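You operate a simulated robot arm through the tools that you are given. There is no shell and no other tool. Be economical: measure what you need, move in short steps, check, and stop when the job is done.

The job below is to be done with a simulated robot arm. You get a single attempt, and the scene is never put back.

JOB
Press the on button three times. Take the card one and put it on top of the blue die on the top of the frame table. Fetch the blue tape and set it on the grey cover. Open the low tray, fetch the clear cup from the inside of the low tray and set it on the top of the frame table and shut the tray again. Take the blue brush and leave it on the white cover. Put two of the silver dice from the top of the frame table in the inside of the blue tray. The order is free. Set down upright: clear cup.

The check looks at the end state, three seconds after you hand in, the way a careful person would. Anything else that was tipped, shoved, dropped, spilled or broken makes it a failure. A push-on lid holds only when it is set on centred and level and pressed home; a screw cap is set on level and turned clockwise until tight.

ROBOT AND FRAMES
A 7-joint arm with a two-finger parallel gripper on a trunk, on a base that drives. Base frame: it is fixed to the floor where the robot stands at the start and does not move with it; the origin is under the middle of the robot, x ahead of it, y to its left, z up. Lengths are in cm, angles in degrees, forces in N, time in s.
Its first joint turns from -166.0 to 166.0 degrees. Places, roughly: blue brush (15x4x5 cm) [-20, 100, 90]; blue die [25, 75, 100]; blue tape [0, 50, 25]; card one [50, 25, 100]; clear cup (8x8x9 cm) [-30, 70, 20]; grey cover [25, -275, 75]; inside of the blue tray (33x25 cm) [50, 80, 90]; low tray [-20, 70, 20]; on button [40, 0, 30]; silver die [-25, 100, 100]; top of the frame table [-40, 100, 90]; white cover [0, -300, 75]. Payload 1.57 kg.
The tool frame sits at the grasp point between the pads (the TCP): z along the fingers, y along the line on which they close. The tips reach 3 cm beyond it. The gripper opens to 8 cm. The fingers are 1.7 cm wide and 1.2 cm thick; the gripper's body (4 by 8.2 cm) begins 8 cm behind the TCP.
Orientation is told as [roll, pitch, yaw] about the base's x, y, z axes, in that order, counted from this pose: with the fingers straight down and closing along the base's y, the tool's x points along the base's -x, its y along +y and its z along -z.

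CONTROLS
- The arm moves only by the tool nudge_tool. Its argument "plan" is a list of rows, each a list of 7 numbers: the shift along the tool's x, y, z in cm, then the turn, a rotation vector about the tool's x, y, z in degrees, then the gripper command, from -1 (shut) to 1 (fully open), values between in proportion. In form: [[tx, ty, tz, ax, ay, az, grip], ...]. A call has 1 to 8 rows; each row is the pose to reach, as a shift and turn from the pose commanded when the call began, along the tool's axes at that moment. A row lasts 0.2 s, in which the tool goes at most 5 cm and 8.6 degrees; a call with a longer step from one row to the next is refused whole, and so is a gripper value outside its range. Where a pose cannot be reached the arm comes as near as it can. A force on the tool above 40 N (or 10 N above the force at the start of the call, whichever is more), or a blocked arm, ends the call early, and 0.2 s more pass. Each finger travels about 7.2 cm/s and halts on what it meets, pressing with about 40 N; the grip force reading is that of the motor and also rises with nothing between the fingers. The clock runs only during rows and for 0.2 s after the last one: add rows that repeat a pose to give the fingers time. The reply holds the time, the measured pose of the TCP, the force on the tool along the base axes, the opening and the grip force, in the units named above and with some noise, with the torque about the TCP (base axes, N m) and any sound that the robot's microphone picked up, and new pictures: "pictures" is both (left out), scene, wrist or none.
- Cameras (640 x 400 px; columns grow to the right, rows downward): "scene" is now at [16.89, 7.69, 151]; the picture's right is [0.99, -0.11, 0.00], its down [-0.10, -0.88, -0.47] and it looks along [0.05, 0.47, -0.88] (base axes); focal length 253 px, centre (320, 200). "wrist" rides on the gripper at [7.2, -0.7, -12.2] in the tool frame; the picture's right is [0.09, 1.00, 0.00], its down [-0.84, 0.08, -0.54] and it looks along [-0.54, 0.05, 0.84] (tool axes); focal length 238 px, centre (320, 200). There is no depth. A picture from a camera that has moved, and an enlarged one, comes with that camera's place and axes in the base frame and with its lens. The place of the scene camera against the robot may be out by one fixed shift of up to 2.5 cm in any direction.
- move_column(by): slides the trunk up (or, below 0, down) by that many cm; the arm and the scene camera ride with it, the base frame stays. It gives what a move gives, with no picture.
- roll_base(legs): drives the robot by 1 to 6 legs, each [ahead, left, turn to the left] in cm, cm and degrees, along the robot's own axes; the way and the turn of a leg run together, so that a leg with both is an arc; at most 150 cm and 180 degrees a leg. The arm and the cameras ride along, it lands a little off, and it stops where it bumps. It gives what a move gives, and a new picture of the scene camera.
- aim_head(pan, tilt): turns the head with the scene camera to pan (to the left, within 86 degrees either way) and tilt (down, from -29 to 69), counted from straight ahead of the robot. It gives what a move gives, and a new picture of the scene camera.
- close_up(camera, box): a new picture of the part [left, top, right, bottom] of that camera's present view, enlarged. The clock stands still meanwhile.
- finish_job(): hands the job in; it is judged then, once.

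Go step by step. Nothing tells you exact positions but the pictures and the camera data: compare them with the known pose of the tool, close in by small moves and look again before you grip or let go. The budget is 217 turns and 260 pictures, counting those below and the enlarged ones. Unless the task says otherwise, let go and move clear before handing in.

The tools are called as name(argument=value, ...) on one line, values as JSON. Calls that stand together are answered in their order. nudge_tool: Moves the arm, as the interface text tells. Its arguments: {"type":"object","properties":{"plan":{"type":"array"},"pictures":{"type":"string","enum":["both","scene","wrist","none"]}},"required":["plan"]} The other tools are called the same way: move_column (by) slides the trunk up or down; roll_base (legs) drives the base; aim_head (pan, tilt) turns the head that bears the scene camera; close_up (camera, box) takes an enlarged picture of a part of a camera's view; finish_job () hands the job in.

At the start:

```text
t: 0.0
position: [-6.69, 33.58, 116.46]
tool_rot: [0.0, 0.1, 0.0]
wrist_force: [-0.9, -0.1, 0.0]
ft_torque: [0.0, 0.04, 0.0]
finger_gap: 7.99
finger_force: 0.0
trunk travel left (down, up): [-75.6, 23.4]
robot x, y, heading: [-0.1, 0.07, -0.1]
head pan, tilt: [83.5, 62.0]
```

scene: 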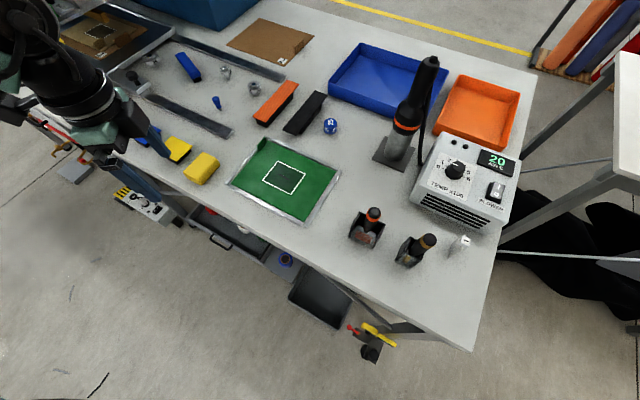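
wrist: 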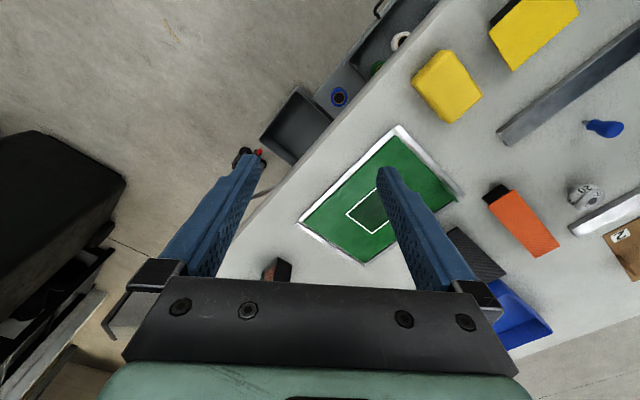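

I see the frame table to the robot's left with dice, trays, blocks, a die and a tool box; I'll enlarge parts to identify everything before moving.

close_up(camera="scene", box=[40, 0, 340, 190])

close_up(camera="scene", box=[300, 40, 540, 190])

close_up(camera="scene", box=[300, 180, 520, 370])

close_up(camera="scene", box=[20, 140, 340, 340])

```text
2.11 times, centred on (190, 95) of scene
camera zoom: at [16.89, 7.69, 151.0], right [0.99, -0.11, 0.0], down [-0.1, -0.88, -0.47], along [0.05, 0.47, -0.88], focal length 532 px, centre (594, 421)
```

zoom: 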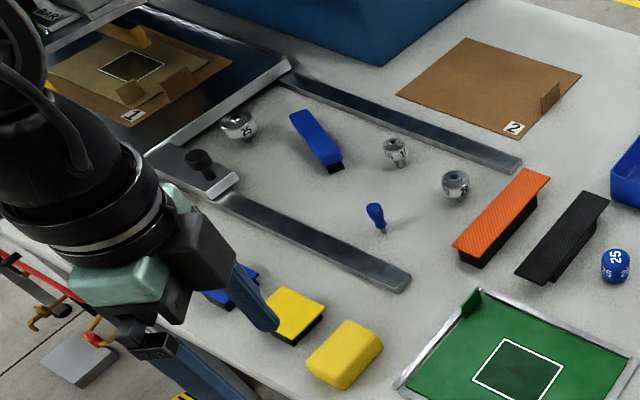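

```text
2.67 times, centred on (420, 115) of scene
camera zoom: at [16.89, 7.69, 151.0], right [0.99, -0.11, 0.0], down [-0.1, -0.88, -0.47], along [0.05, 0.47, -0.88], focal length 674 px, centre (53, 427)
```

zoom: 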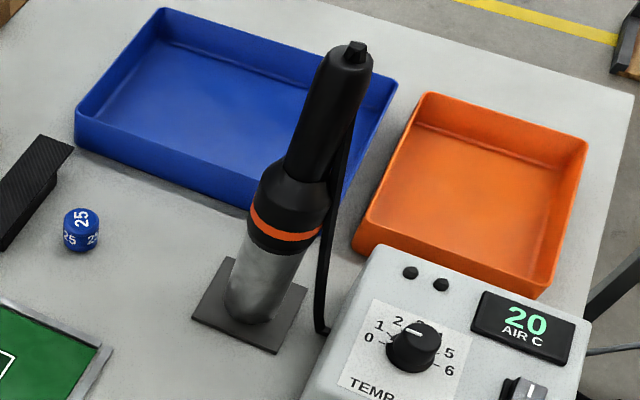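

```text
2.11 times, centred on (410, 275) of scene
camera zoom: at [16.89, 7.69, 151.0], right [0.99, -0.11, 0.0], down [-0.1, -0.88, -0.47], along [0.05, 0.47, -0.88], focal length 532 px, centre (130, 42)
```

zoom: 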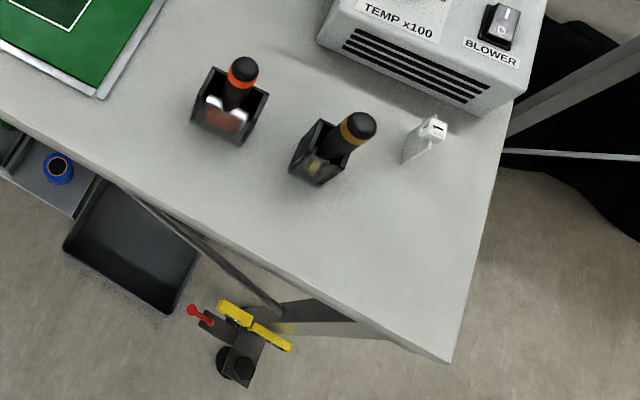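

```text
2.00 times, centred on (180, 240) of scene
camera zoom: at [16.89, 7.69, 151.0], right [0.99, -0.11, 0.0], down [-0.1, -0.88, -0.47], along [0.05, 0.47, -0.88], focal length 506 px, centre (600, 120)
```

zoom: 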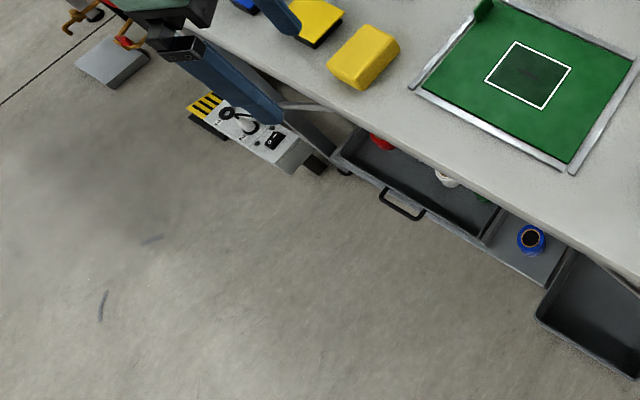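

The card "1" stands near the box's right front; the blue tape sits on the lower shelf. I'll look around for the on button and the covers.

aim_head(pan=45, tilt=65)

aim_head(pan=0, tilt=50)

aim_head(pan=-80, tilt=25)

```text
t: 1.1
position: [-6.7, 33.56, 116.45]
tool_rot: [0.0, 0.0, 0.1]
wrist_force: [0.3, -0.3, 0.1]
ft_torque: [-0.01, 0.01, 0.0]
finger_gap: 8.0
finger_force: 0.1
trunk travel left (down, up): [-75.6, 23.4]
robot x, y, heading: [-0.09, 0.04, 0.1]
head pan, tilt: [45.0, 65.0]
camera scene: at [20.45, 5.6, 150.67], right [0.71, -0.71, 0.0], down [-0.64, -0.64, -0.42], along [0.3, 0.3, -0.91], focal length 253 px, centre (320, 200)
```

scene: 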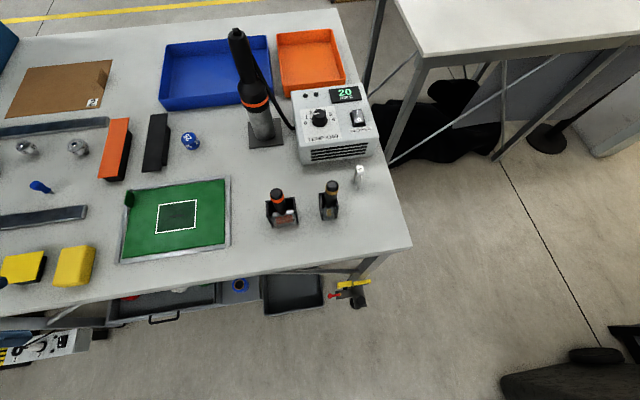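

```text
t: 2.2
position: [-6.6, 33.53, 116.49]
tool_rot: [0.1, 0.0, 0.1]
wrist_force: [-0.5, -0.2, -0.2]
ft_torque: [-0.05, -0.02, 0.01]
finger_gap: 8.02
finger_force: 0.1
trunk travel left (down, up): [-75.6, 23.4]
robot x, y, heading: [0.33, 0.14, 0.2]
head pan, tilt: [0.0, 50.0]
camera scene: at [23.86, 1.31, 152.48], right [0.0, -1.0, 0.0], down [-0.77, 0.0, -0.64], along [0.64, 0.0, -0.77], focal length 253 px, centre (320, 200)
```

scene: 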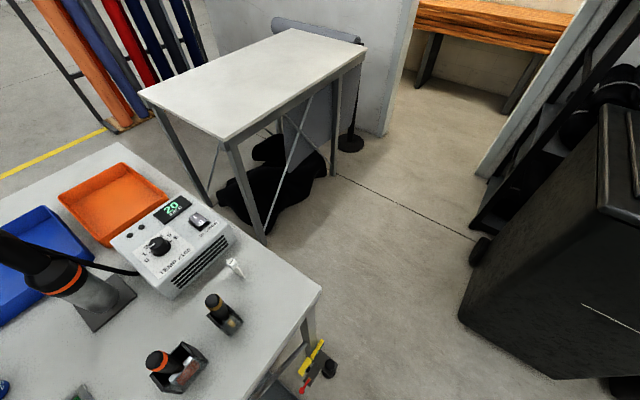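

```text
t: 3.7
position: [-6.61, 33.55, 116.53]
tool_rot: [0.0, 0.0, 0.1]
wrist_force: [0.1, 0.1, 0.6]
ft_torque: [0.0, 0.0, 0.01]
finger_gap: 8.04
finger_force: 0.0
trunk travel left (down, up): [-75.6, 23.4]
robot x, y, heading: [0.22, 0.09, 0.0]
head pan, tilt: [-80.0, 25.0]
camera scene: at [17.77, -7.77, 156.23], right [-0.98, -0.17, 0.0], down [-0.07, 0.42, -0.91], along [0.16, -0.89, -0.42], focal length 253 px, centre (320, 200)
```

scene: 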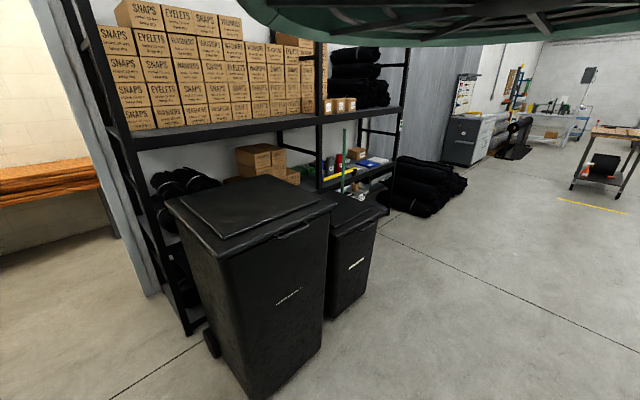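

The covers should be around image point (355,165) on the shelf behind the bins; enlarging that.

close_up(camera="scene", box=[280, 120, 420, 220])

aim_head(pan=60, tilt=69)

close_up(camera="scene", box=[240, 160, 440, 320])

```text
4.00 times, centred on (350, 170) of scene
camera zoom: at [17.77, -7.77, 156.23], right [-0.98, -0.17, 0.0], down [-0.07, 0.42, -0.91], along [0.16, -0.89, -0.42], focal length 1011 px, centre (200, 320)
```

zoom: 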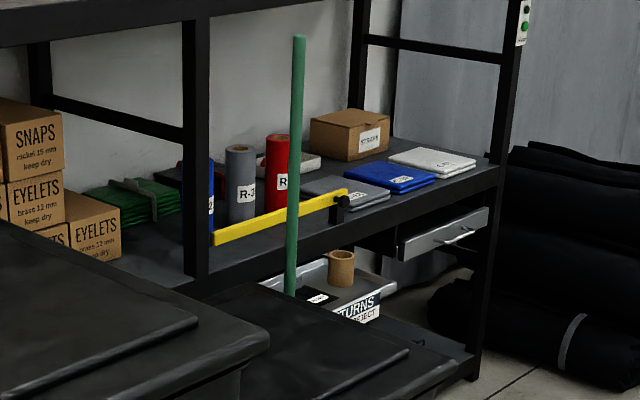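

```text
t: 5.9
position: [-6.67, 33.61, 116.57]
tool_rot: [-0.1, 0.0, 0.0]
wrist_force: [-0.4, -0.9, -0.1]
ft_torque: [0.0, 0.01, 0.0]
finger_gap: 7.99
finger_force: 0.0
trunk travel left (down, up): [-75.6, 23.4]
robot x, y, heading: [-0.4, 0.16, 0.1]
head pan, tilt: [60.0, 68.8]
camera scene: at [18.96, 6.14, 150.29], right [0.87, -0.5, 0.0], down [-0.47, -0.81, -0.36], along [0.18, 0.31, -0.93], focal length 253 px, centre (320, 200)
```

scene: 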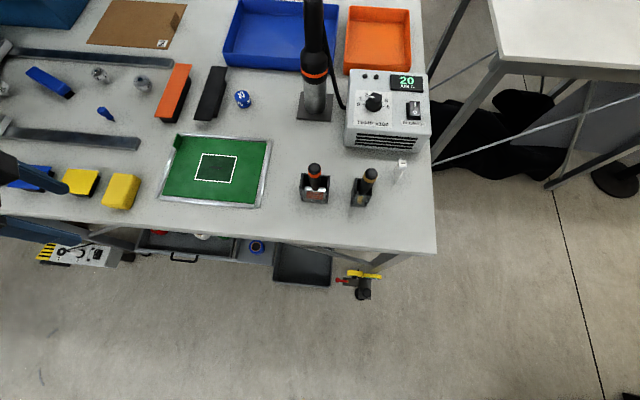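

```text
2.50 times, centred on (340, 240) of scene
camera zoom: at [18.96, 6.14, 150.29], right [0.87, -0.5, 0.0], down [-0.47, -0.81, -0.36], along [0.18, 0.31, -0.93], focal length 632 px, centre (270, 100)
```

zoom: 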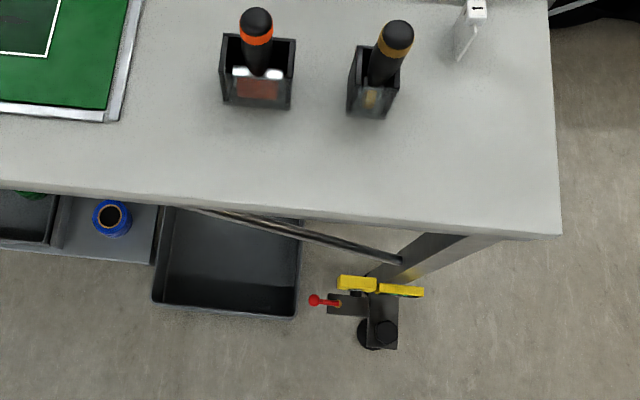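

The covers are folded cloths on a shelf behind the bins; the on-button device is likely the one by the table leg near [38,1,30]. First I test how far the arm reaches outward over the table.

nudge_tool(plan=[[0, 4, 0, 0, 0, 0, 1], [0, 8, 0, 0, 0, 0, 1], [0, 12, 0, 0, 0, 0, 1], [0, 16, 0, 0, 0, 0, 1], [0, 20, 0, 0, 0, 0, 1], [0, 24, 0, 0, 0, 0, 1], [0, 28, 0, 0, 0, 0, 1], [0, 28, 0, 0, 0, 0, 1]])

```text
t: 7.7
position: [-5.36, 55.56, 114.08]
tool_rot: [0.1, 0.1, -0.1]
wrist_force: [-0.8, -0.4, 0.4]
ft_torque: [0.03, -0.01, 0.01]
finger_gap: 8.02
finger_force: 0.1
out of reach, approached as far as the arm can: row 6, 7, 8
trunk travel left (down, up): [-75.6, 23.4]
robot x, y, heading: [-0.01, 0.09, -0.2]
head pan, tilt: [60.0, 68.8]
camera scene: at [18.95, 6.14, 150.29], right [0.87, -0.5, 0.0], down [-0.47, -0.81, -0.36], along [0.18, 0.31, -0.93], focal length 253 px, centre (320, 200)
camera wrist: at [-12.61, 54.91, 126.1], right [-0.09, 1.0, 0.0], down [0.84, 0.08, 0.54], along [0.54, 0.05, -0.84], focal length 238 px, centre (320, 200)
```

scene: 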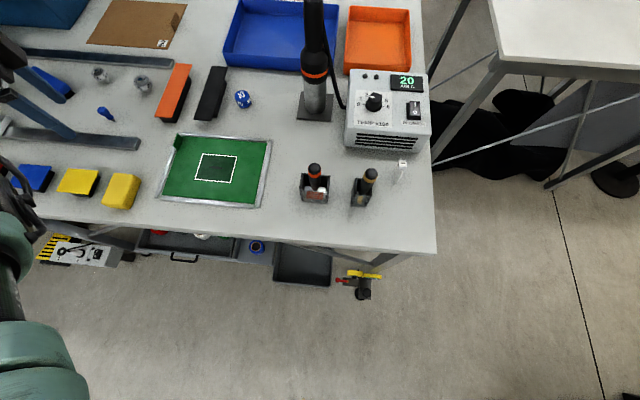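
wrist: 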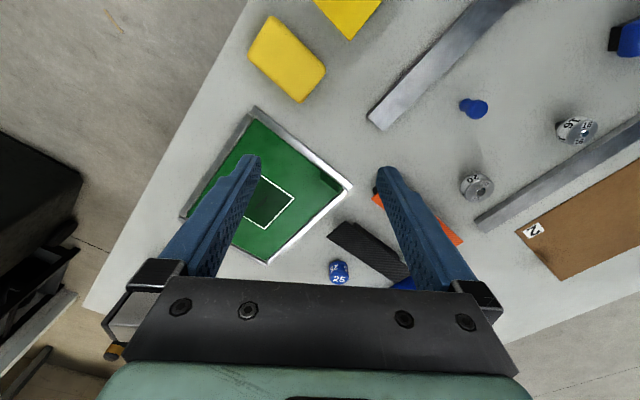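

Reach here is about 56 cm. I test the reach lower down, at z about 100, over clear space.

nudge_tool(plan=[[0, 0, 4, 0, 0, 0, 1], [0, 0, 8, 0, 0, 0, 1], [0, 4, 12, 0, 0, 0, 1], [0, 8, 12, 0, 0, 0, 1], [0, 12, 12, 0, 0, 0, 1], [0, 16, 12, 0, 0, 0, 1], [0, 20, 12, 0, 0, 0, 1], [0, 20, 12, 0, 0, 0, 1]])

close_up(camera="wrist", box=[300, 0, 640, 240])

```text
refused: row 3 steps farther than a row can; nothing moved
```

```text
1.67 times, centred on (470, 120) of wrist
camera zoom: at [-12.61, 54.91, 126.1], right [-0.09, 1.0, 0.0], down [0.84, 0.08, 0.54], along [0.54, 0.05, -0.84], focal length 397 px, centre (70, 333)
```

zoom: 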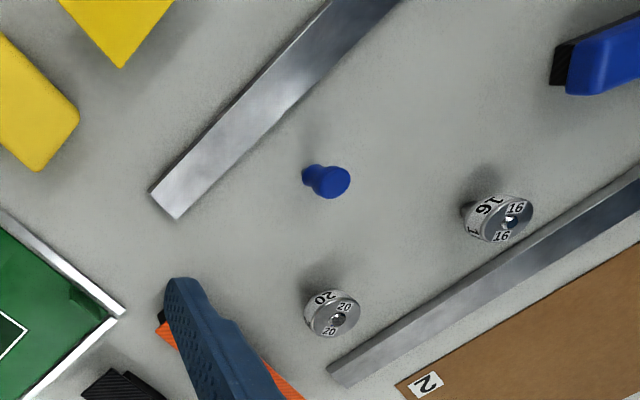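

The dies are eyelet-press dies (silver: 16, 20, 25). I repeat the reach test with legal steps.

nudge_tool(plan=[[0, 0, 4, 0, 0, 0, 1], [0, 0, 8, 0, 0, 0, 1], [0, 0, 12, 0, 0, 0, 1], [0, 4, 12, 0, 0, 0, 1], [0, 8, 12, 0, 0, 0, 1], [0, 12, 12, 0, 0, 0, 1], [0, 16, 12, 0, 0, 0, 1], [0, 20, 12, 0, 0, 0, 1]], pictures="none")

```text
t: 9.5
position: [-3.21, 57.69, 103.42]
tool_rot: [0.1, -0.1, 0.1]
wrist_force: [0.6, -0.9, 0.0]
ft_torque: [-0.01, 0.01, 0.01]
finger_gap: 8.01
finger_force: 0.0
out of reach, approached as far as the arm can: row 4, 5, 6, 7, 8
trunk travel left (down, up): [-75.6, 23.4]
robot x, y, heading: [-0.17, 0.25, -0.2]
head pan, tilt: [60.0, 68.8]
```

Reach stays near 58 cm at z 103. I back off and lower the trunk a bit to see how reach depends on the column.

nudge_tool(plan=[[0, -4, 0, 0, 0, 0, 1], [0, -8, 0, 0, 0, 0, 1], [0, -12, 0, 0, 0, 0, 1], [0, -12, 0, 0, 0, 0, 1]], pictures="none")

move_column(by=20)

nudge_tool(plan=[[0, 0, 5, 0, 0, 0, 1], [0, 0, 10, 0, 0, 0, 1], [0, 0, 15, 0, 0, 0, 1], [0, 0, 20, 0, 0, 0, 1], [0, 4, 20, 0, 0, 0, 1], [0, 8, 20, 0, 0, 0, 1], [0, 12, 20, 0, 0, 0, 1], [0, 16, 20, 0, 0, 0, 1]], pictures="none")

```text
t: 10.5
position: [-3.06, 45.83, 103.71]
tool_rot: [-0.1, 0.1, -0.1]
wrist_force: [0.5, -0.3, 0.2]
ft_torque: [-0.02, -0.01, 0.04]
finger_gap: 8.0
finger_force: 0.1
trunk travel left (down, up): [-75.6, 23.4]
robot x, y, heading: [-0.01, 0.16, 0.1]
head pan, tilt: [60.0, 68.8]
```

```text
t: 12.7
position: [-3.17, 45.76, 123.76]
tool_rot: [-0.1, 0.0, 0.0]
wrist_force: [0.1, -1.4, -0.2]
ft_torque: [-0.02, -0.01, 0.01]
finger_gap: 7.99
finger_force: 0.0
trunk travel left (down, up): [-95.6, 3.4]
robot x, y, heading: [0.01, 0.0, -0.1]
head pan, tilt: [60.0, 68.8]
```

```text
t: 14.5
position: [-2.17, 52.86, 107.66]
tool_rot: [0.0, 0.1, 0.1]
wrist_force: [0.1, -0.9, -0.9]
ft_torque: [0.03, 0.02, 0.01]
finger_gap: 8.01
finger_force: 0.1
out of reach, approached as far as the arm can: row 6, 7, 8
trunk travel left (down, up): [-95.6, 3.4]
robot x, y, heading: [0.08, -0.15, -0.1]
head pan, tilt: [60.0, 68.8]
```

Max reach with tool down is around 58 cm at trunk-relative z≈103. Next I swing the tool in front of the robot, to look at the button from there after lowering.

nudge_tool(plan=[[0, -4.5, -2, 0, 0, 0, 1], [-1.5, -9, -4, 0, 0, 0, 1], [-4, -13, -4, 0, 0, 0, 1], [-6.5, -17, -4, 0, 0, 0, 1], [-9, -21, -4, 0, 0, 0, 1], [-12, -25, -4, 0, 0, 0, 1], [-15, -29, -4, 0, 0, 0, 1], [-18, -33, -4, 0, 0, 0, 1]], pictures="none")

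nudge_tool(plan=[[-2, -4, 0, 0, 0, 0, 1], [-4, -8, 0, 0, 0, 0, 1], [-4.5, -12.5, 0, 0, 0, 0, 1], [-4.5, -17, 0, 0, 0, 0, 1], [-4.5, -21, 0, 0, 0, 0, 1], [-4.5, -24, 0, 0, 0, 0, 1], [-4.5, -24, 0, 0, 0, 0, 1]])

```text
refused: row 2 steps farther than a row can; nothing moved
```

```text
t: 16.1
position: [2.42, 28.41, 107.95]
tool_rot: [0.1, 0.1, 0.0]
wrist_force: [0.3, 0.6, -0.9]
ft_torque: [-0.03, 0.04, 0.0]
finger_gap: 8.01
finger_force: 0.0
trunk travel left (down, up): [-95.6, 3.4]
robot x, y, heading: [0.02, 0.22, -0.1]
head pan, tilt: [60.0, 68.8]
camera scene: at [19.0, 6.2, 170.28], right [0.87, -0.5, 0.0], down [-0.47, -0.81, -0.36], along [0.18, 0.31, -0.93], focal length 253 px, centre (320, 200)
camera wrist: at [-4.7, 27.83, 119.93], right [-0.09, 1.0, 0.0], down [0.84, 0.08, 0.54], along [0.54, 0.05, -0.84], focal length 238 px, centre (320, 200)
```

scene: 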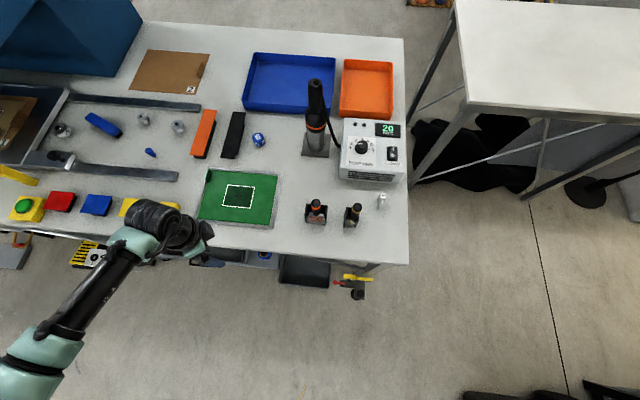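
wrist: 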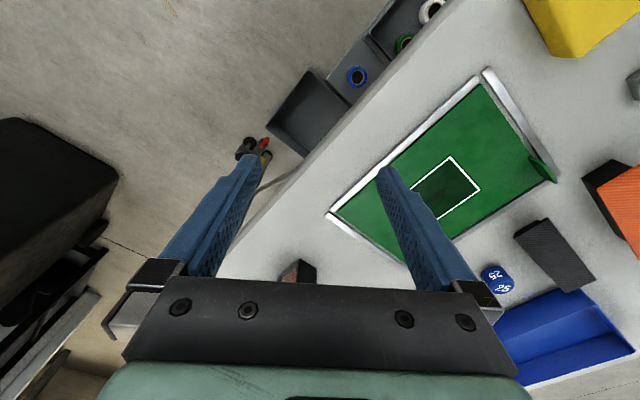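

I see more items at the table's left end, including a green dome on yellow; enlarging that and the device by the leg.

close_up(camera="scene", box=[0, 140, 160, 280])

close_up(camera="scene", box=[180, 220, 400, 320])

close_up(camera="wrist", box=[220, 0, 460, 160])

```text
2.86 times, centred on (80, 210) of scene
camera zoom: at [19.0, 6.2, 170.28], right [0.87, -0.5, 0.0], down [-0.47, -0.81, -0.36], along [0.18, 0.31, -0.93], focal length 722 px, centre (1006, 171)
```

zoom: 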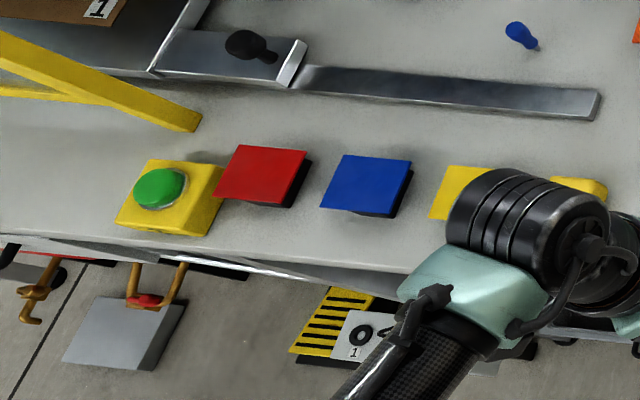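

```text
2.91 times, centred on (290, 270) of scene
camera zoom: at [19.0, 6.2, 170.28], right [0.87, -0.5, 0.0], down [-0.47, -0.81, -0.36], along [0.18, 0.31, -0.93], focal length 735 px, centre (407, -4)
```

zoom: 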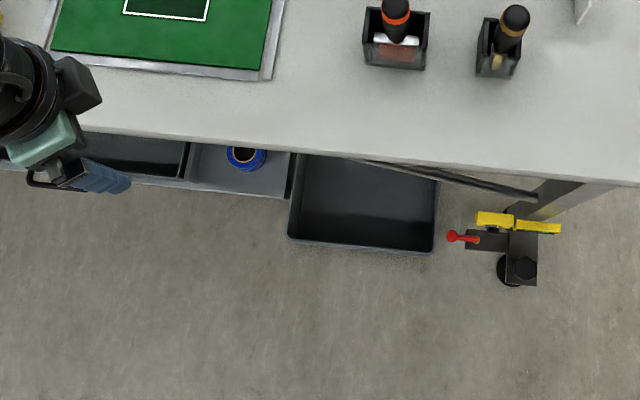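

```text
2.50 times, centred on (340, 80) of wrist
camera zoom: at [-4.7, 27.83, 119.93], right [-0.09, 1.0, 0.0], down [0.84, 0.08, 0.54], along [0.54, 0.05, -0.84], focal length 596 px, centre (270, 500)
```

zoom: 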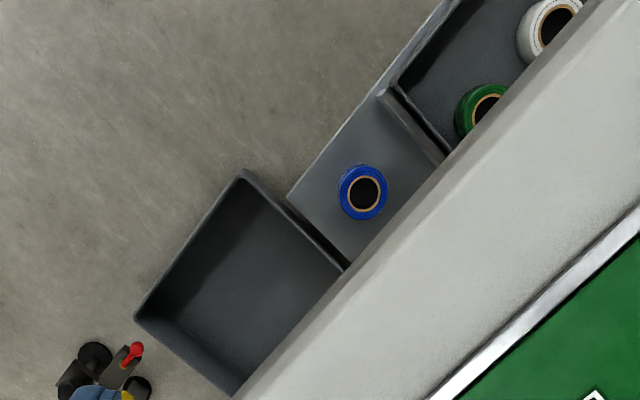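

Now I swing over to the robot's front and lower the trunk to look at the device by the leg.

nudge_tool(plan=[[-2.5, -4, 0, 0, 0, 0, 1], [-5, -8, 0, 0, 0, 0, 1], [-7.5, -12, 0, 0, 0, 0, 1], [-10, -16, 0, 0, 0, 0, 1], [-12.5, -20, 0, 0, 0, 0, 1], [-15, -24, 0, 0, 0, 0, 1], [-17, -28, 0, 0, 0, 0, 1], [-18, -32, 0, 0, 0, 0, 1]], pictures="none")

move_column(by=-45)

aim_head(pan=20, tilt=69)

close_up(camera="wrist", box=[0, 0, 640, 400])

```text
t: 17.9
position: [20.75, -3.52, 107.79]
tool_rot: [0.1, -0.1, 0.1]
wrist_force: [-0.9, -0.1, 0.2]
ft_torque: [0.0, -0.03, 0.0]
finger_gap: 8.01
finger_force: 0.1
trunk travel left (down, up): [-95.6, 3.4]
robot x, y, heading: [0.16, 0.25, -0.1]
head pan, tilt: [60.0, 68.8]
```

```text
refused: -45 is not a number from -40 to 40
```

```text
t: 19.0
position: [20.61, -3.47, 107.69]
tool_rot: [0.0, 0.0, 0.0]
wrist_force: [0.8, -0.4, 0.2]
ft_torque: [0.01, -0.02, 0.0]
finger_gap: 8.02
finger_force: 0.1
trunk travel left (down, up): [-95.6, 3.4]
robot x, y, heading: [-0.0, 0.17, 0.1]
head pan, tilt: [20.0, 68.8]
camera scene: at [21.41, 3.21, 170.29], right [0.34, -0.94, 0.0], down [-0.88, -0.32, -0.36], along [0.34, 0.12, -0.93], focal length 253 px, centre (320, 200)
```

scene: 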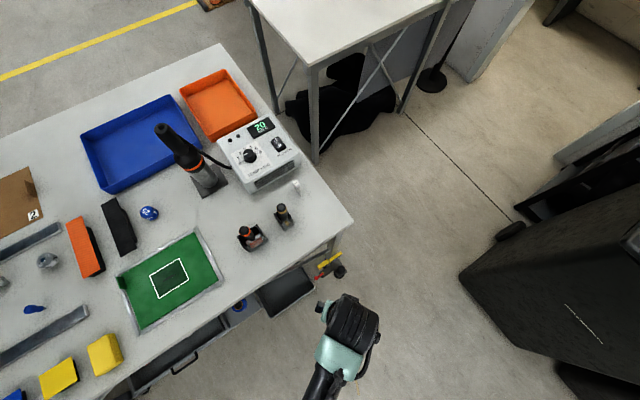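

```text
1.00 times, centred on (320, 200) of wrist (not enlarged: the box is as wide or as high as the picture)
camera zoom: at [13.42, -4.08, 119.82], right [-0.09, 1.0, 0.0], down [0.84, 0.08, 0.54], along [0.54, 0.05, -0.84], focal length 238 px, centre (320, 200)
```

zoom: 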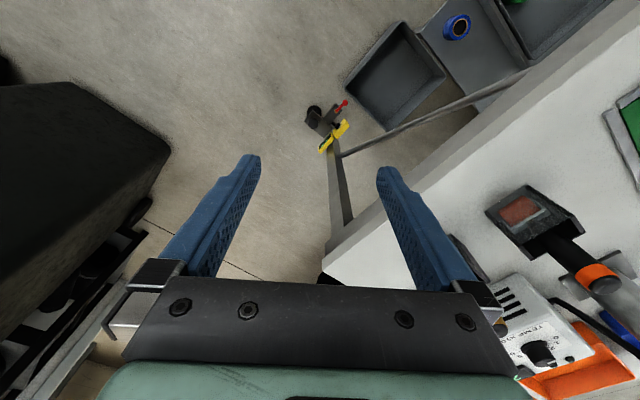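

The device hangs near the leg at roughly (39,4,25). I lower the trunk to look closer.

move_column(by=-40)

close_up(camera="wrist", box=[240, 0, 560, 200])

close_up(camera="scene", box=[0, 0, 640, 400])

```text
t: 22.8
position: [20.68, -3.5, 67.82]
tool_rot: [0.0, 0.0, 0.1]
wrist_force: [0.3, 0.9, 0.2]
ft_torque: [0.0, 0.05, 0.04]
finger_gap: 7.98
finger_force: 0.0
trunk travel left (down, up): [-55.6, 43.4]
robot x, y, heading: [-0.21, 0.17, -0.0]
head pan, tilt: [20.0, 68.8]
```

```text
2.00 times, centred on (400, 100) of wrist
camera zoom: at [13.43, -4.1, 79.83], right [-0.09, 1.0, 0.0], down [0.84, 0.08, 0.54], along [0.54, 0.05, -0.84], focal length 477 px, centre (160, 400)
```

zoom: 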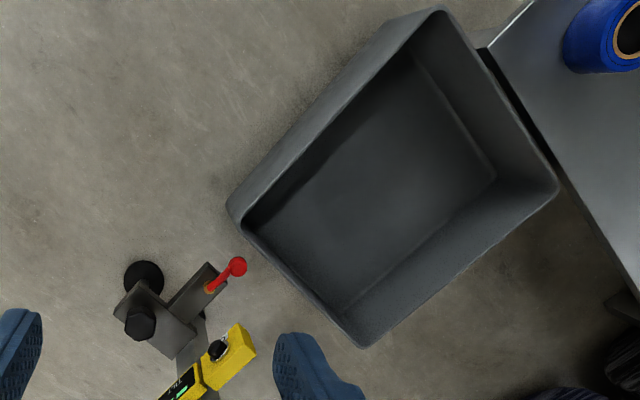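

```text
1.00 times, centred on (320, 200) of scene (not enlarged: the box is as wide or as high as the picture)
camera zoom: at [21.41, 3.21, 130.29], right [0.34, -0.94, 0.0], down [-0.88, -0.32, -0.36], along [0.34, 0.12, -0.93], focal length 253 px, centre (320, 200)
```

zoom: 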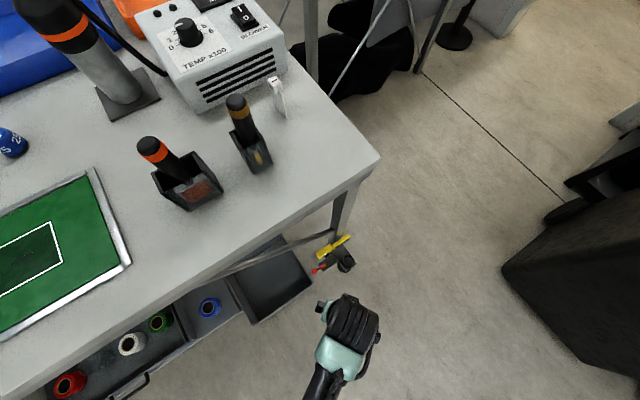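

The device has a yellow unit with a display and a black button. I lower a bit more for a better view.

move_column(by=-20)

close_up(camera="wrist", box=[160, 60, 480, 260])

```text
t: 25.0
position: [20.58, -3.43, 47.88]
tool_rot: [0.1, -0.1, 0.1]
wrist_force: [0.5, 0.1, 0.3]
ft_torque: [-0.01, 0.01, -0.01]
finger_gap: 7.98
finger_force: 0.1
trunk travel left (down, up): [-35.6, 63.4]
robot x, y, heading: [0.15, -0.54, 0.1]
head pan, tilt: [20.0, 68.8]
```

```text
2.00 times, centred on (320, 160) of wrist
camera zoom: at [13.43, -4.1, 59.83], right [-0.09, 1.0, 0.0], down [0.84, 0.08, 0.54], along [0.54, 0.05, -0.84], focal length 477 px, centre (320, 280)
```

zoom: 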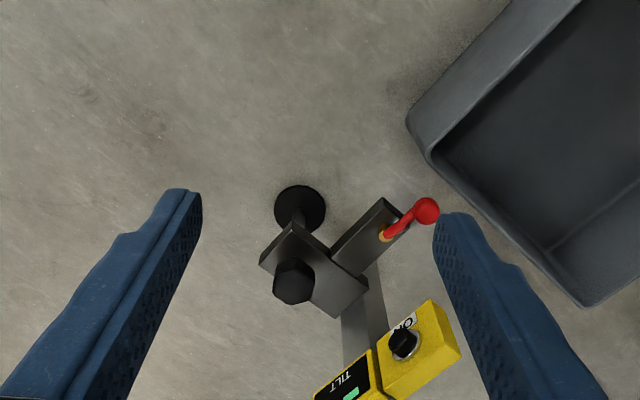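

The yellow unit carries the "ON" button, at about (37.8,4.8,30.4). I check with the scene camera which way its face looks.

aim_head(pan=10, tilt=69)

close_up(camera="scene", box=[220, 200, 380, 300])

nudge_tool(plan=[[5, 0, 0, 0, 0, 0, -1], [9, 0, 0, 0, 0, 0, -1], [9, 0, 0, 0, 0, 0, -1], [9, 0, 0, 0, 0, 0, -1]], pictures="wrist")

```text
t: 25.7
position: [20.72, -3.49, 47.7]
tool_rot: [0.0, -0.1, -0.1]
wrist_force: [-0.5, 0.1, -0.1]
ft_torque: [-0.03, -0.01, 0.02]
finger_gap: 7.99
finger_force: 0.0
trunk travel left (down, up): [-35.6, 63.4]
robot x, y, heading: [0.28, 0.04, -0.2]
head pan, tilt: [10.0, 68.8]
camera scene: at [21.67, 2.27, 110.29], right [0.17, -0.98, 0.0], down [-0.92, -0.16, -0.36], along [0.36, 0.06, -0.93], focal length 253 px, centre (320, 200)
```

scene: 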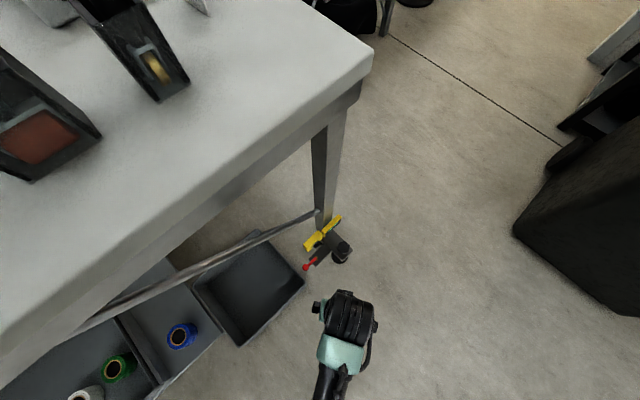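

```text
4.00 times, centred on (300, 250) of scene
camera zoom: at [21.67, 2.27, 110.29], right [0.17, -0.98, 0.0], down [-0.92, -0.16, -0.36], along [0.36, 0.06, -0.93], focal length 1011 px, centre (400, 0)
```

zoom: 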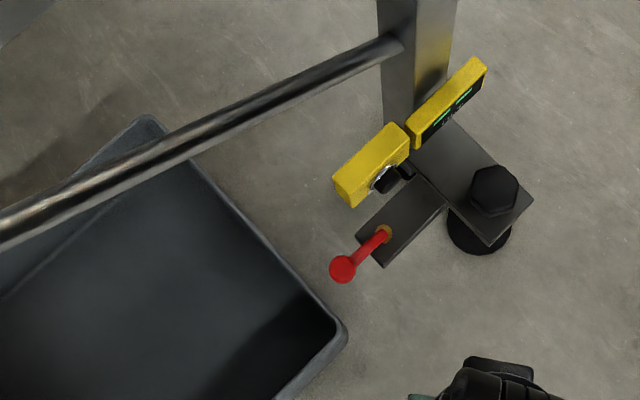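

```text
t: 26.7
position: [11.42, -3.55, 47.6]
tool_rot: [-0.1, 0.0, -0.1]
wrist_force: [-0.2, -0.2, 0.3]
ft_torque: [-0.03, -0.02, -0.05]
finger_gap: 0.0
finger_force: 21.5
trunk travel left (down, up): [-35.6, 63.4]
robot x, y, heading: [-0.04, 0.18, -0.0]
head pan, tilt: [10.0, 68.8]
camera wrist: at [4.24, -4.19, 59.7], right [-0.09, 1.0, 0.0], down [0.84, 0.08, 0.54], along [0.54, 0.05, -0.84], focal length 238 px, centre (320, 200)
```

wrist: 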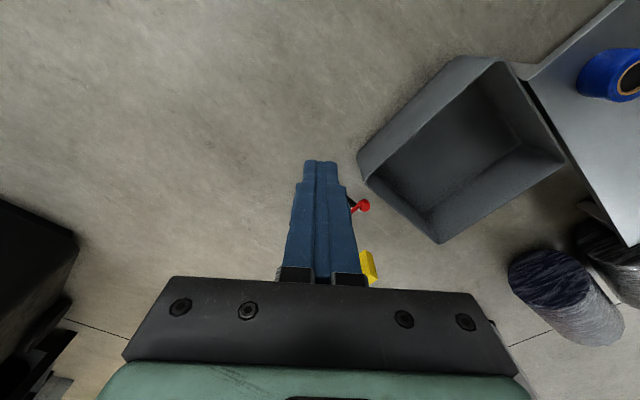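

The ON button faces the robot side horizontally (roughly along −n, n≈(0.56,0.83), the table's inward normal). I drive back and turn to face the table squarely with the button ahead.

roll_base(legs=[[12, -33, 0], [0, 0, 56]])

aim_head(pan=0, tilt=55)

close_up(camera="wrist", box=[0, 0, 640, 400])

```text
t: 31.4
position: [21.23, -24.86, 47.69]
tool_rot: [0.0, 0.0, 56.3]
wrist_force: [-0.3, -0.6, 0.7]
ft_torque: [0.02, 0.04, 0.0]
finger_gap: 0.0
finger_force: 21.2
trunk travel left (down, up): [-35.6, 63.4]
robot x, y, heading: [11.72, -32.24, 56.5]
head pan, tilt: [10.0, 68.8]
camera scene: at [22.73, -11.83, 110.29], right [0.92, -0.4, 0.0], down [-0.37, -0.85, -0.36], along [0.15, 0.33, -0.93], focal length 253 px, centre (320, 200)
```

scene: 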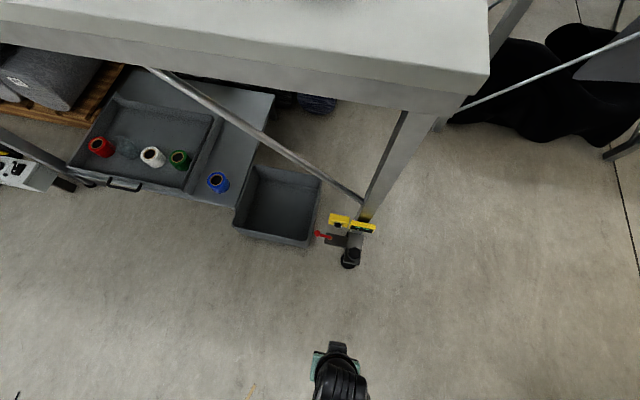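

```text
t: 32.2
position: [21.13, -24.87, 47.73]
tool_rot: [0.0, 0.1, 56.3]
wrist_force: [-0.7, -0.1, 0.2]
ft_torque: [0.01, -0.01, -0.01]
finger_gap: 0.03
finger_force: 21.1
trunk travel left (down, up): [-35.6, 63.4]
robot x, y, heading: [11.75, -32.35, 56.2]
head pan, tilt: [0.0, 55.0]
camera scene: at [24.48, -10.95, 111.83], right [0.83, -0.55, 0.0], down [-0.45, -0.68, -0.57], along [0.32, 0.48, -0.82], focal length 253 px, centre (320, 200)
```

scene: 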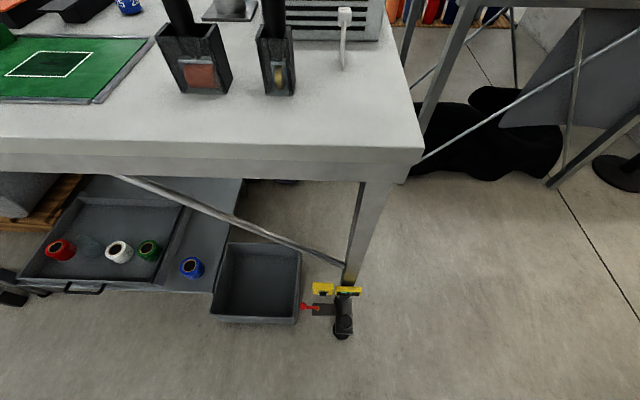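

```text
1.00 times, centred on (320, 200) of wrist (not enlarged: the box is as wide or as high as the picture)
camera zoom: at [17.78, -31.14, 59.69], right [-0.88, 0.48, 0.0], down [0.4, 0.74, 0.54], along [0.26, 0.48, -0.84], focal length 238 px, centre (320, 200)
```

zoom: 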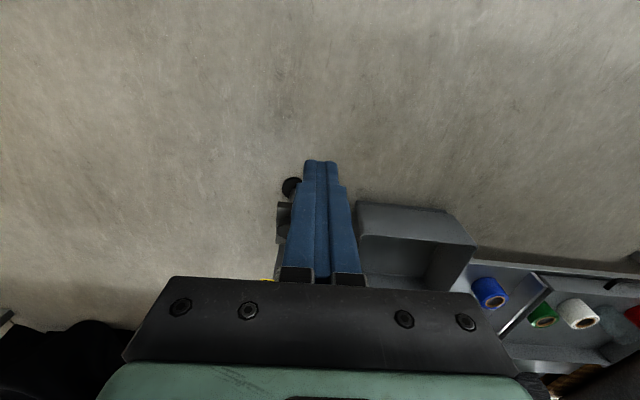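

The robot now faces the table, with the ON unit straight ahead about 45 cm. I extend forward and tilt the closed fingers toward horizontal.

nudge_tool(plan=[[-4.5, 1, 0, 0, 0, 0, -1], [-9, 2, 0, 0, 0, 0, -1], [-13, 2.7, 0, 0, 0, 0, -1], [-17, 2.7, 0, 0, 0, 0, -1], [-20, 2.7, 0, 0, -8, 0, -1], [-20, 2.7, 0, 0, -16, 0, -1], [-20, 2.7, 0, 0, -24, 0, -1], [-20, 2.7, 0, 0, -32, 0, -1]], pictures="none")

nudge_tool(plan=[[0, 0, 0, 0, -8, 0, -1], [0, 0, 0, 0, -16, 0, -1], [0, 0, 0, 0, -24, 0, -1], [0, 0, 0, 0, -32, 0, -1], [0, 0, 0, 0, -40, 0, -1], [0, 0, 0, 0, -48, 0, -1]], pictures="both")

```text
t: 34.0
position: [30.06, -6.74, 47.71]
tool_rot: [0.0, -32.2, 56.2]
wrist_force: [-0.2, -0.7, 0.1]
ft_torque: [-0.04, 0.02, -0.01]
finger_gap: 0.0
finger_force: 21.9
trunk travel left (down, up): [-35.6, 63.4]
robot x, y, heading: [11.97, -32.29, 56.2]
head pan, tilt: [0.0, 55.0]
```

```text
t: 35.4
position: [29.93, -6.78, 47.71]
tool_rot: [-0.1, -80.1, 56.4]
wrist_force: [0.1, -0.4, 0.2]
ft_torque: [0.0, 0.04, -0.03]
finger_gap: 0.0
finger_force: 21.3
trunk travel left (down, up): [-35.6, 63.4]
robot x, y, heading: [12.27, -32.09, 56.3]
head pan, tilt: [0.0, 55.0]
camera scene: at [24.48, -10.95, 111.83], right [0.83, -0.55, 0.0], down [-0.45, -0.68, -0.57], along [0.32, 0.48, -0.82], focal length 253 px, centre (320, 200)
camera wrist: at [23.18, -18.08, 42.56], right [-0.84, 0.54, -0.09], down [-0.28, -0.28, 0.92], along [0.47, 0.79, 0.39], focal length 238 px, centre (320, 200)
```

scene: 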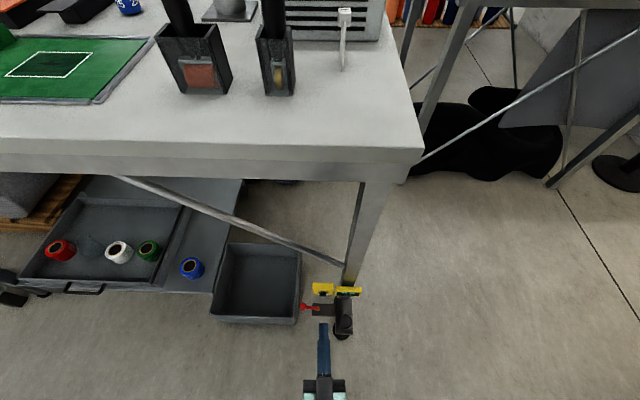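
wrist: 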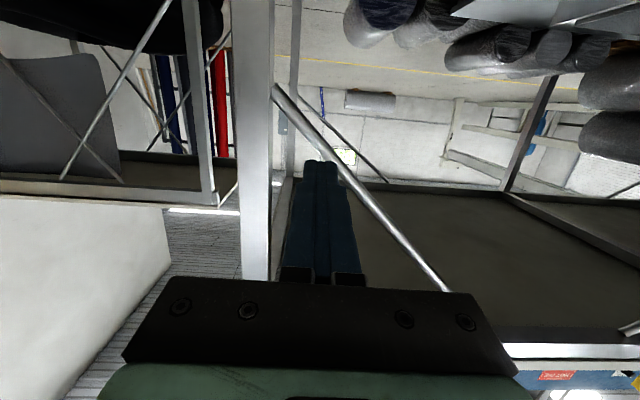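

Fingers are nearly horizontal, aimed at the unit. I lower the trunk to the button's height.

move_column(by=-16.5)

close_up(camera="wrist", box=[160, 80, 480, 280])

close_up(camera="scene", box=[240, 260, 400, 400])

```text
t: 37.3
position: [30.11, -6.65, 31.2]
tool_rot: [-0.1, -80.0, 56.3]
wrist_force: [0.6, -0.1, -1.0]
ft_torque: [-0.01, -0.03, -0.03]
finger_gap: 0.0
finger_force: 21.5
trunk travel left (down, up): [-19.1, 79.9]
robot x, y, heading: [12.02, -32.4, 56.4]
head pan, tilt: [0.0, 55.0]
```

```text
2.00 times, centred on (320, 180) of wrist
camera zoom: at [23.18, -18.07, 26.09], right [-0.84, 0.54, -0.09], down [-0.28, -0.28, 0.92], along [0.47, 0.79, 0.39], focal length 477 px, centre (320, 240)
```

zoom: 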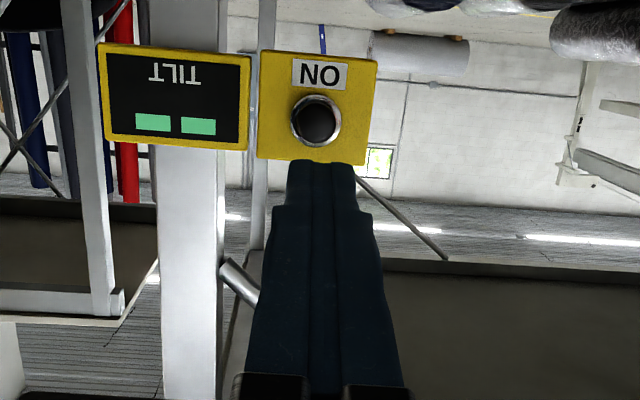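

```text
2.86 times, centred on (320, 330) of scene
camera zoom: at [24.48, -10.95, 95.33], right [0.83, -0.55, 0.0], down [-0.45, -0.68, -0.57], along [0.32, 0.48, -0.82], focal length 722 px, centre (320, -171)
```

zoom: 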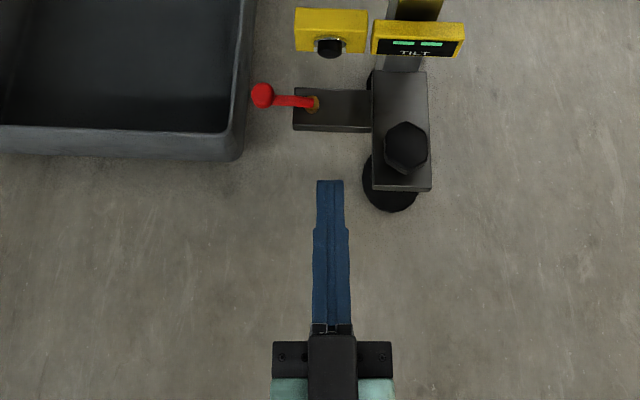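

Button and fingertip are laterally aligned, ~11 cm apart. I approach to within about 2 cm.

nudge_tool(plan=[[-0.6, 0, 4, 0, 0, 0, -1], [-1.2, 0, 8, 0, 0, 0, -1], [-1.2, 0, 8, 0, 0, 0, -1]], pictures="none")

close_up(camera="wrist", box=[160, 80, 480, 280])

close_up(camera="scene", box=[270, 240, 370, 340])

```text
t: 38.1
position: [34.45, -0.24, 30.74]
tool_rot: [-0.2, -80.0, 56.5]
wrist_force: [-0.2, 0.4, -0.1]
ft_torque: [0.01, -0.02, -0.01]
finger_gap: 0.0
finger_force: 21.1
trunk travel left (down, up): [-19.1, 79.9]
robot x, y, heading: [11.89, -32.06, 56.2]
head pan, tilt: [0.0, 55.0]
```

```text
2.00 times, centred on (320, 180) of wrist
camera zoom: at [27.64, -11.58, 25.73], right [-0.84, 0.54, -0.09], down [-0.28, -0.28, 0.92], along [0.47, 0.79, 0.39], focal length 477 px, centre (320, 240)
```

zoom: 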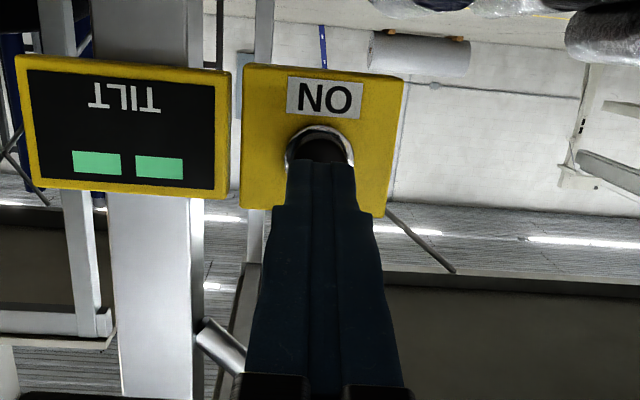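

```text
4.00 times, centred on (320, 290) of scene
camera zoom: at [24.48, -10.95, 95.33], right [0.83, -0.55, 0.0], down [-0.45, -0.68, -0.57], along [0.32, 0.48, -0.82], focal length 1011 px, centre (320, -160)
```

zoom: 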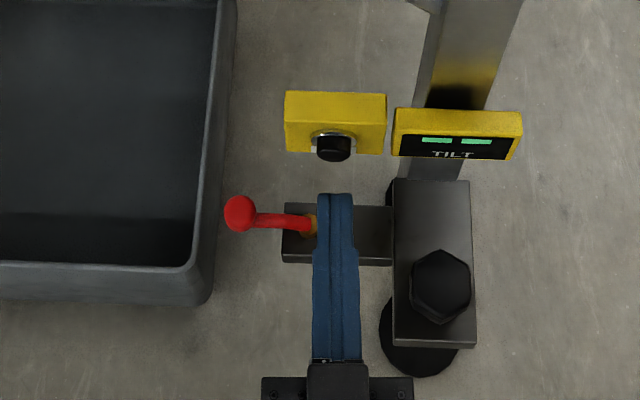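

Aligned. I press forward slowly and watch the force and sound.

nudge_tool(plan=[[-0.17, 0, 1, 0, 0, 0, -1], [-0.24, 0, 1.4, 0, 0, 0, -1], [-0.3, 0, 1.8, 0, 0, 0, -1], [-0.35, 0, 2.1, 0, 0, 0, -1]], pictures="scene")

close_up(camera="scene", box=[270, 240, 370, 340])

```text
t: 39.1
position: [35.6, 1.68, 31.03]
tool_rot: [0.0, -80.0, 56.4]
wrist_force: [-0.6, -1.0, 0.2]
ft_torque: [-0.02, -0.04, 0.01]
finger_gap: 0.02
finger_force: 21.4
trunk travel left (down, up): [-19.1, 79.9]
robot x, y, heading: [11.88, -32.51, 56.3]
head pan, tilt: [0.0, 55.0]
camera scene: at [24.48, -10.95, 95.33], right [0.83, -0.55, 0.0], down [-0.45, -0.68, -0.57], along [0.32, 0.48, -0.82], focal length 253 px, centre (320, 200)
```

scene: 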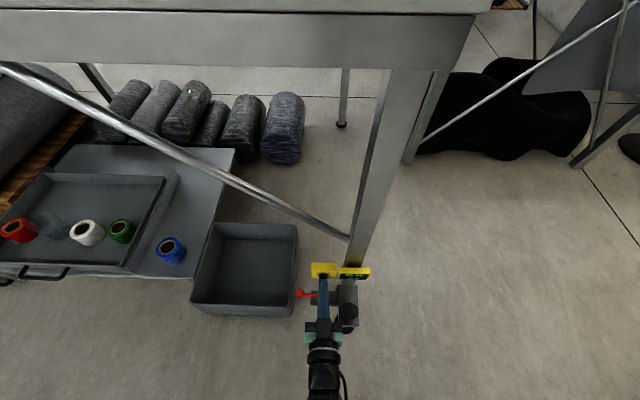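

```text
4.00 times, centred on (320, 290) of scene
camera zoom: at [24.48, -10.95, 95.33], right [0.83, -0.55, 0.0], down [-0.45, -0.68, -0.57], along [0.32, 0.48, -0.82], focal length 1011 px, centre (320, -160)
```

zoom: 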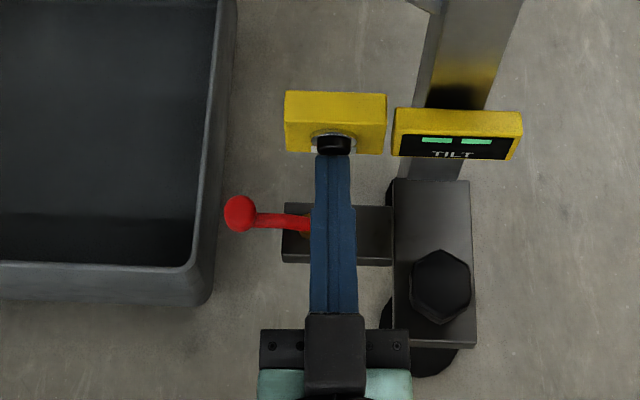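

Fingertip is at the button face. I push on in small steps.

nudge_tool(plan=[[-0.02, 0, 0.3, 0, 0, 0, -1], [-0.04, 0, 0.5, 0, 0, 0, -1], [-0.06, 0, 0.7, 0, 0, 0, -1], [-0.08, 0, 0.9, 0, 0, 0, -1]], pictures="none")

```text
t: 40.1
position: [36.06, 2.45, 30.84]
tool_rot: [0.0, -80.0, 56.2]
wrist_force: [-15.4, -22.1, 11.3]
ft_torque: [0.34, -0.2, -0.03]
finger_gap: 0.02
finger_force: 21.2
trunk travel left (down, up): [-19.1, 79.9]
robot x, y, heading: [12.08, -32.73, 56.3]
head pan, tilt: [0.0, 55.0]
heard: click
```

One click heard. I release and press twice more, one at a time.

nudge_tool(plan=[[0.1, 0, -0.8, 0, 0, 0, -1], [0.25, 0, -1.5, 0, 0, 0, -1], [0.25, 0, -1.5, 0, 0, 0, -1], [0.25, 0, -1.5, 0, 0, 0, -1]], pictures="scene")

nudge_tool(plan=[[-0.1, 0, 0.6, 0, 0, 0, -1], [-0.2, 0, 1.1, 0, 0, 0, -1], [-0.25, 0, 1.5, 0, 0, 0, -1], [-0.25, 0, 1.5, 0, 0, 0, -1]], pictures="none")

nudge_tool(plan=[[0.1, 0, -0.8, 0, 0, 0, -1], [0.25, 0, -1.5, 0, 0, 0, -1], [0.25, 0, -1.5, 0, 0, 0, -1], [0.25, 0, -1.5, 0, 0, 0, -1]], pictures="none")

```text
t: 41.1
position: [35.32, 1.26, 31.06]
tool_rot: [0.0, -80.0, 56.4]
wrist_force: [-0.6, -0.2, -0.8]
ft_torque: [0.0, 0.01, -0.03]
finger_gap: 0.0
finger_force: 21.0
trunk travel left (down, up): [-19.1, 79.9]
robot x, y, heading: [11.95, -32.25, 56.3]
head pan, tilt: [0.0, 55.0]
camera scene: at [24.48, -10.95, 95.33], right [0.83, -0.55, 0.0], down [-0.45, -0.68, -0.57], along [0.32, 0.48, -0.82], focal length 253 px, centre (320, 200)
```

scene: 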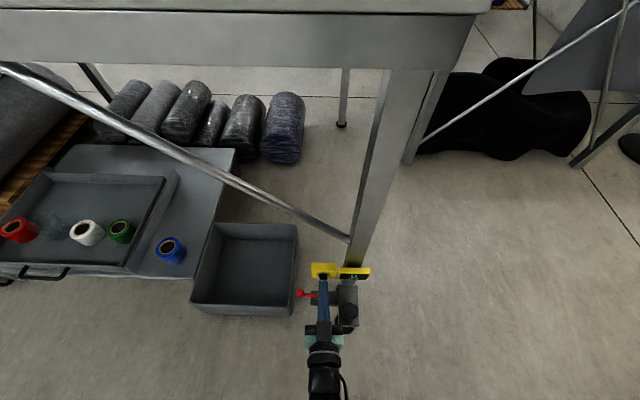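

```text
t: 42.1
position: [36.19, 2.34, 30.96]
tool_rot: [0.0, -80.0, 56.4]
wrist_force: [-17.4, -26.8, 13.3]
ft_torque: [0.4, -0.31, -0.06]
finger_gap: 0.02
finger_force: 21.0
trunk travel left (down, up): [-19.1, 79.9]
robot x, y, heading: [11.99, -32.41, 56.6]
head pan, tilt: [0.0, 55.0]
heard: click
```

```text
t: 43.1
position: [35.34, 1.31, 31.0]
tool_rot: [0.0, -80.0, 56.4]
wrist_force: [0.6, -0.3, 0.5]
ft_torque: [0.04, 0.01, 0.02]
finger_gap: 0.0
finger_force: 21.2
trunk travel left (down, up): [-19.1, 79.9]
robot x, y, heading: [11.91, -32.36, 56.5]
head pan, tilt: [0.0, 55.0]
```

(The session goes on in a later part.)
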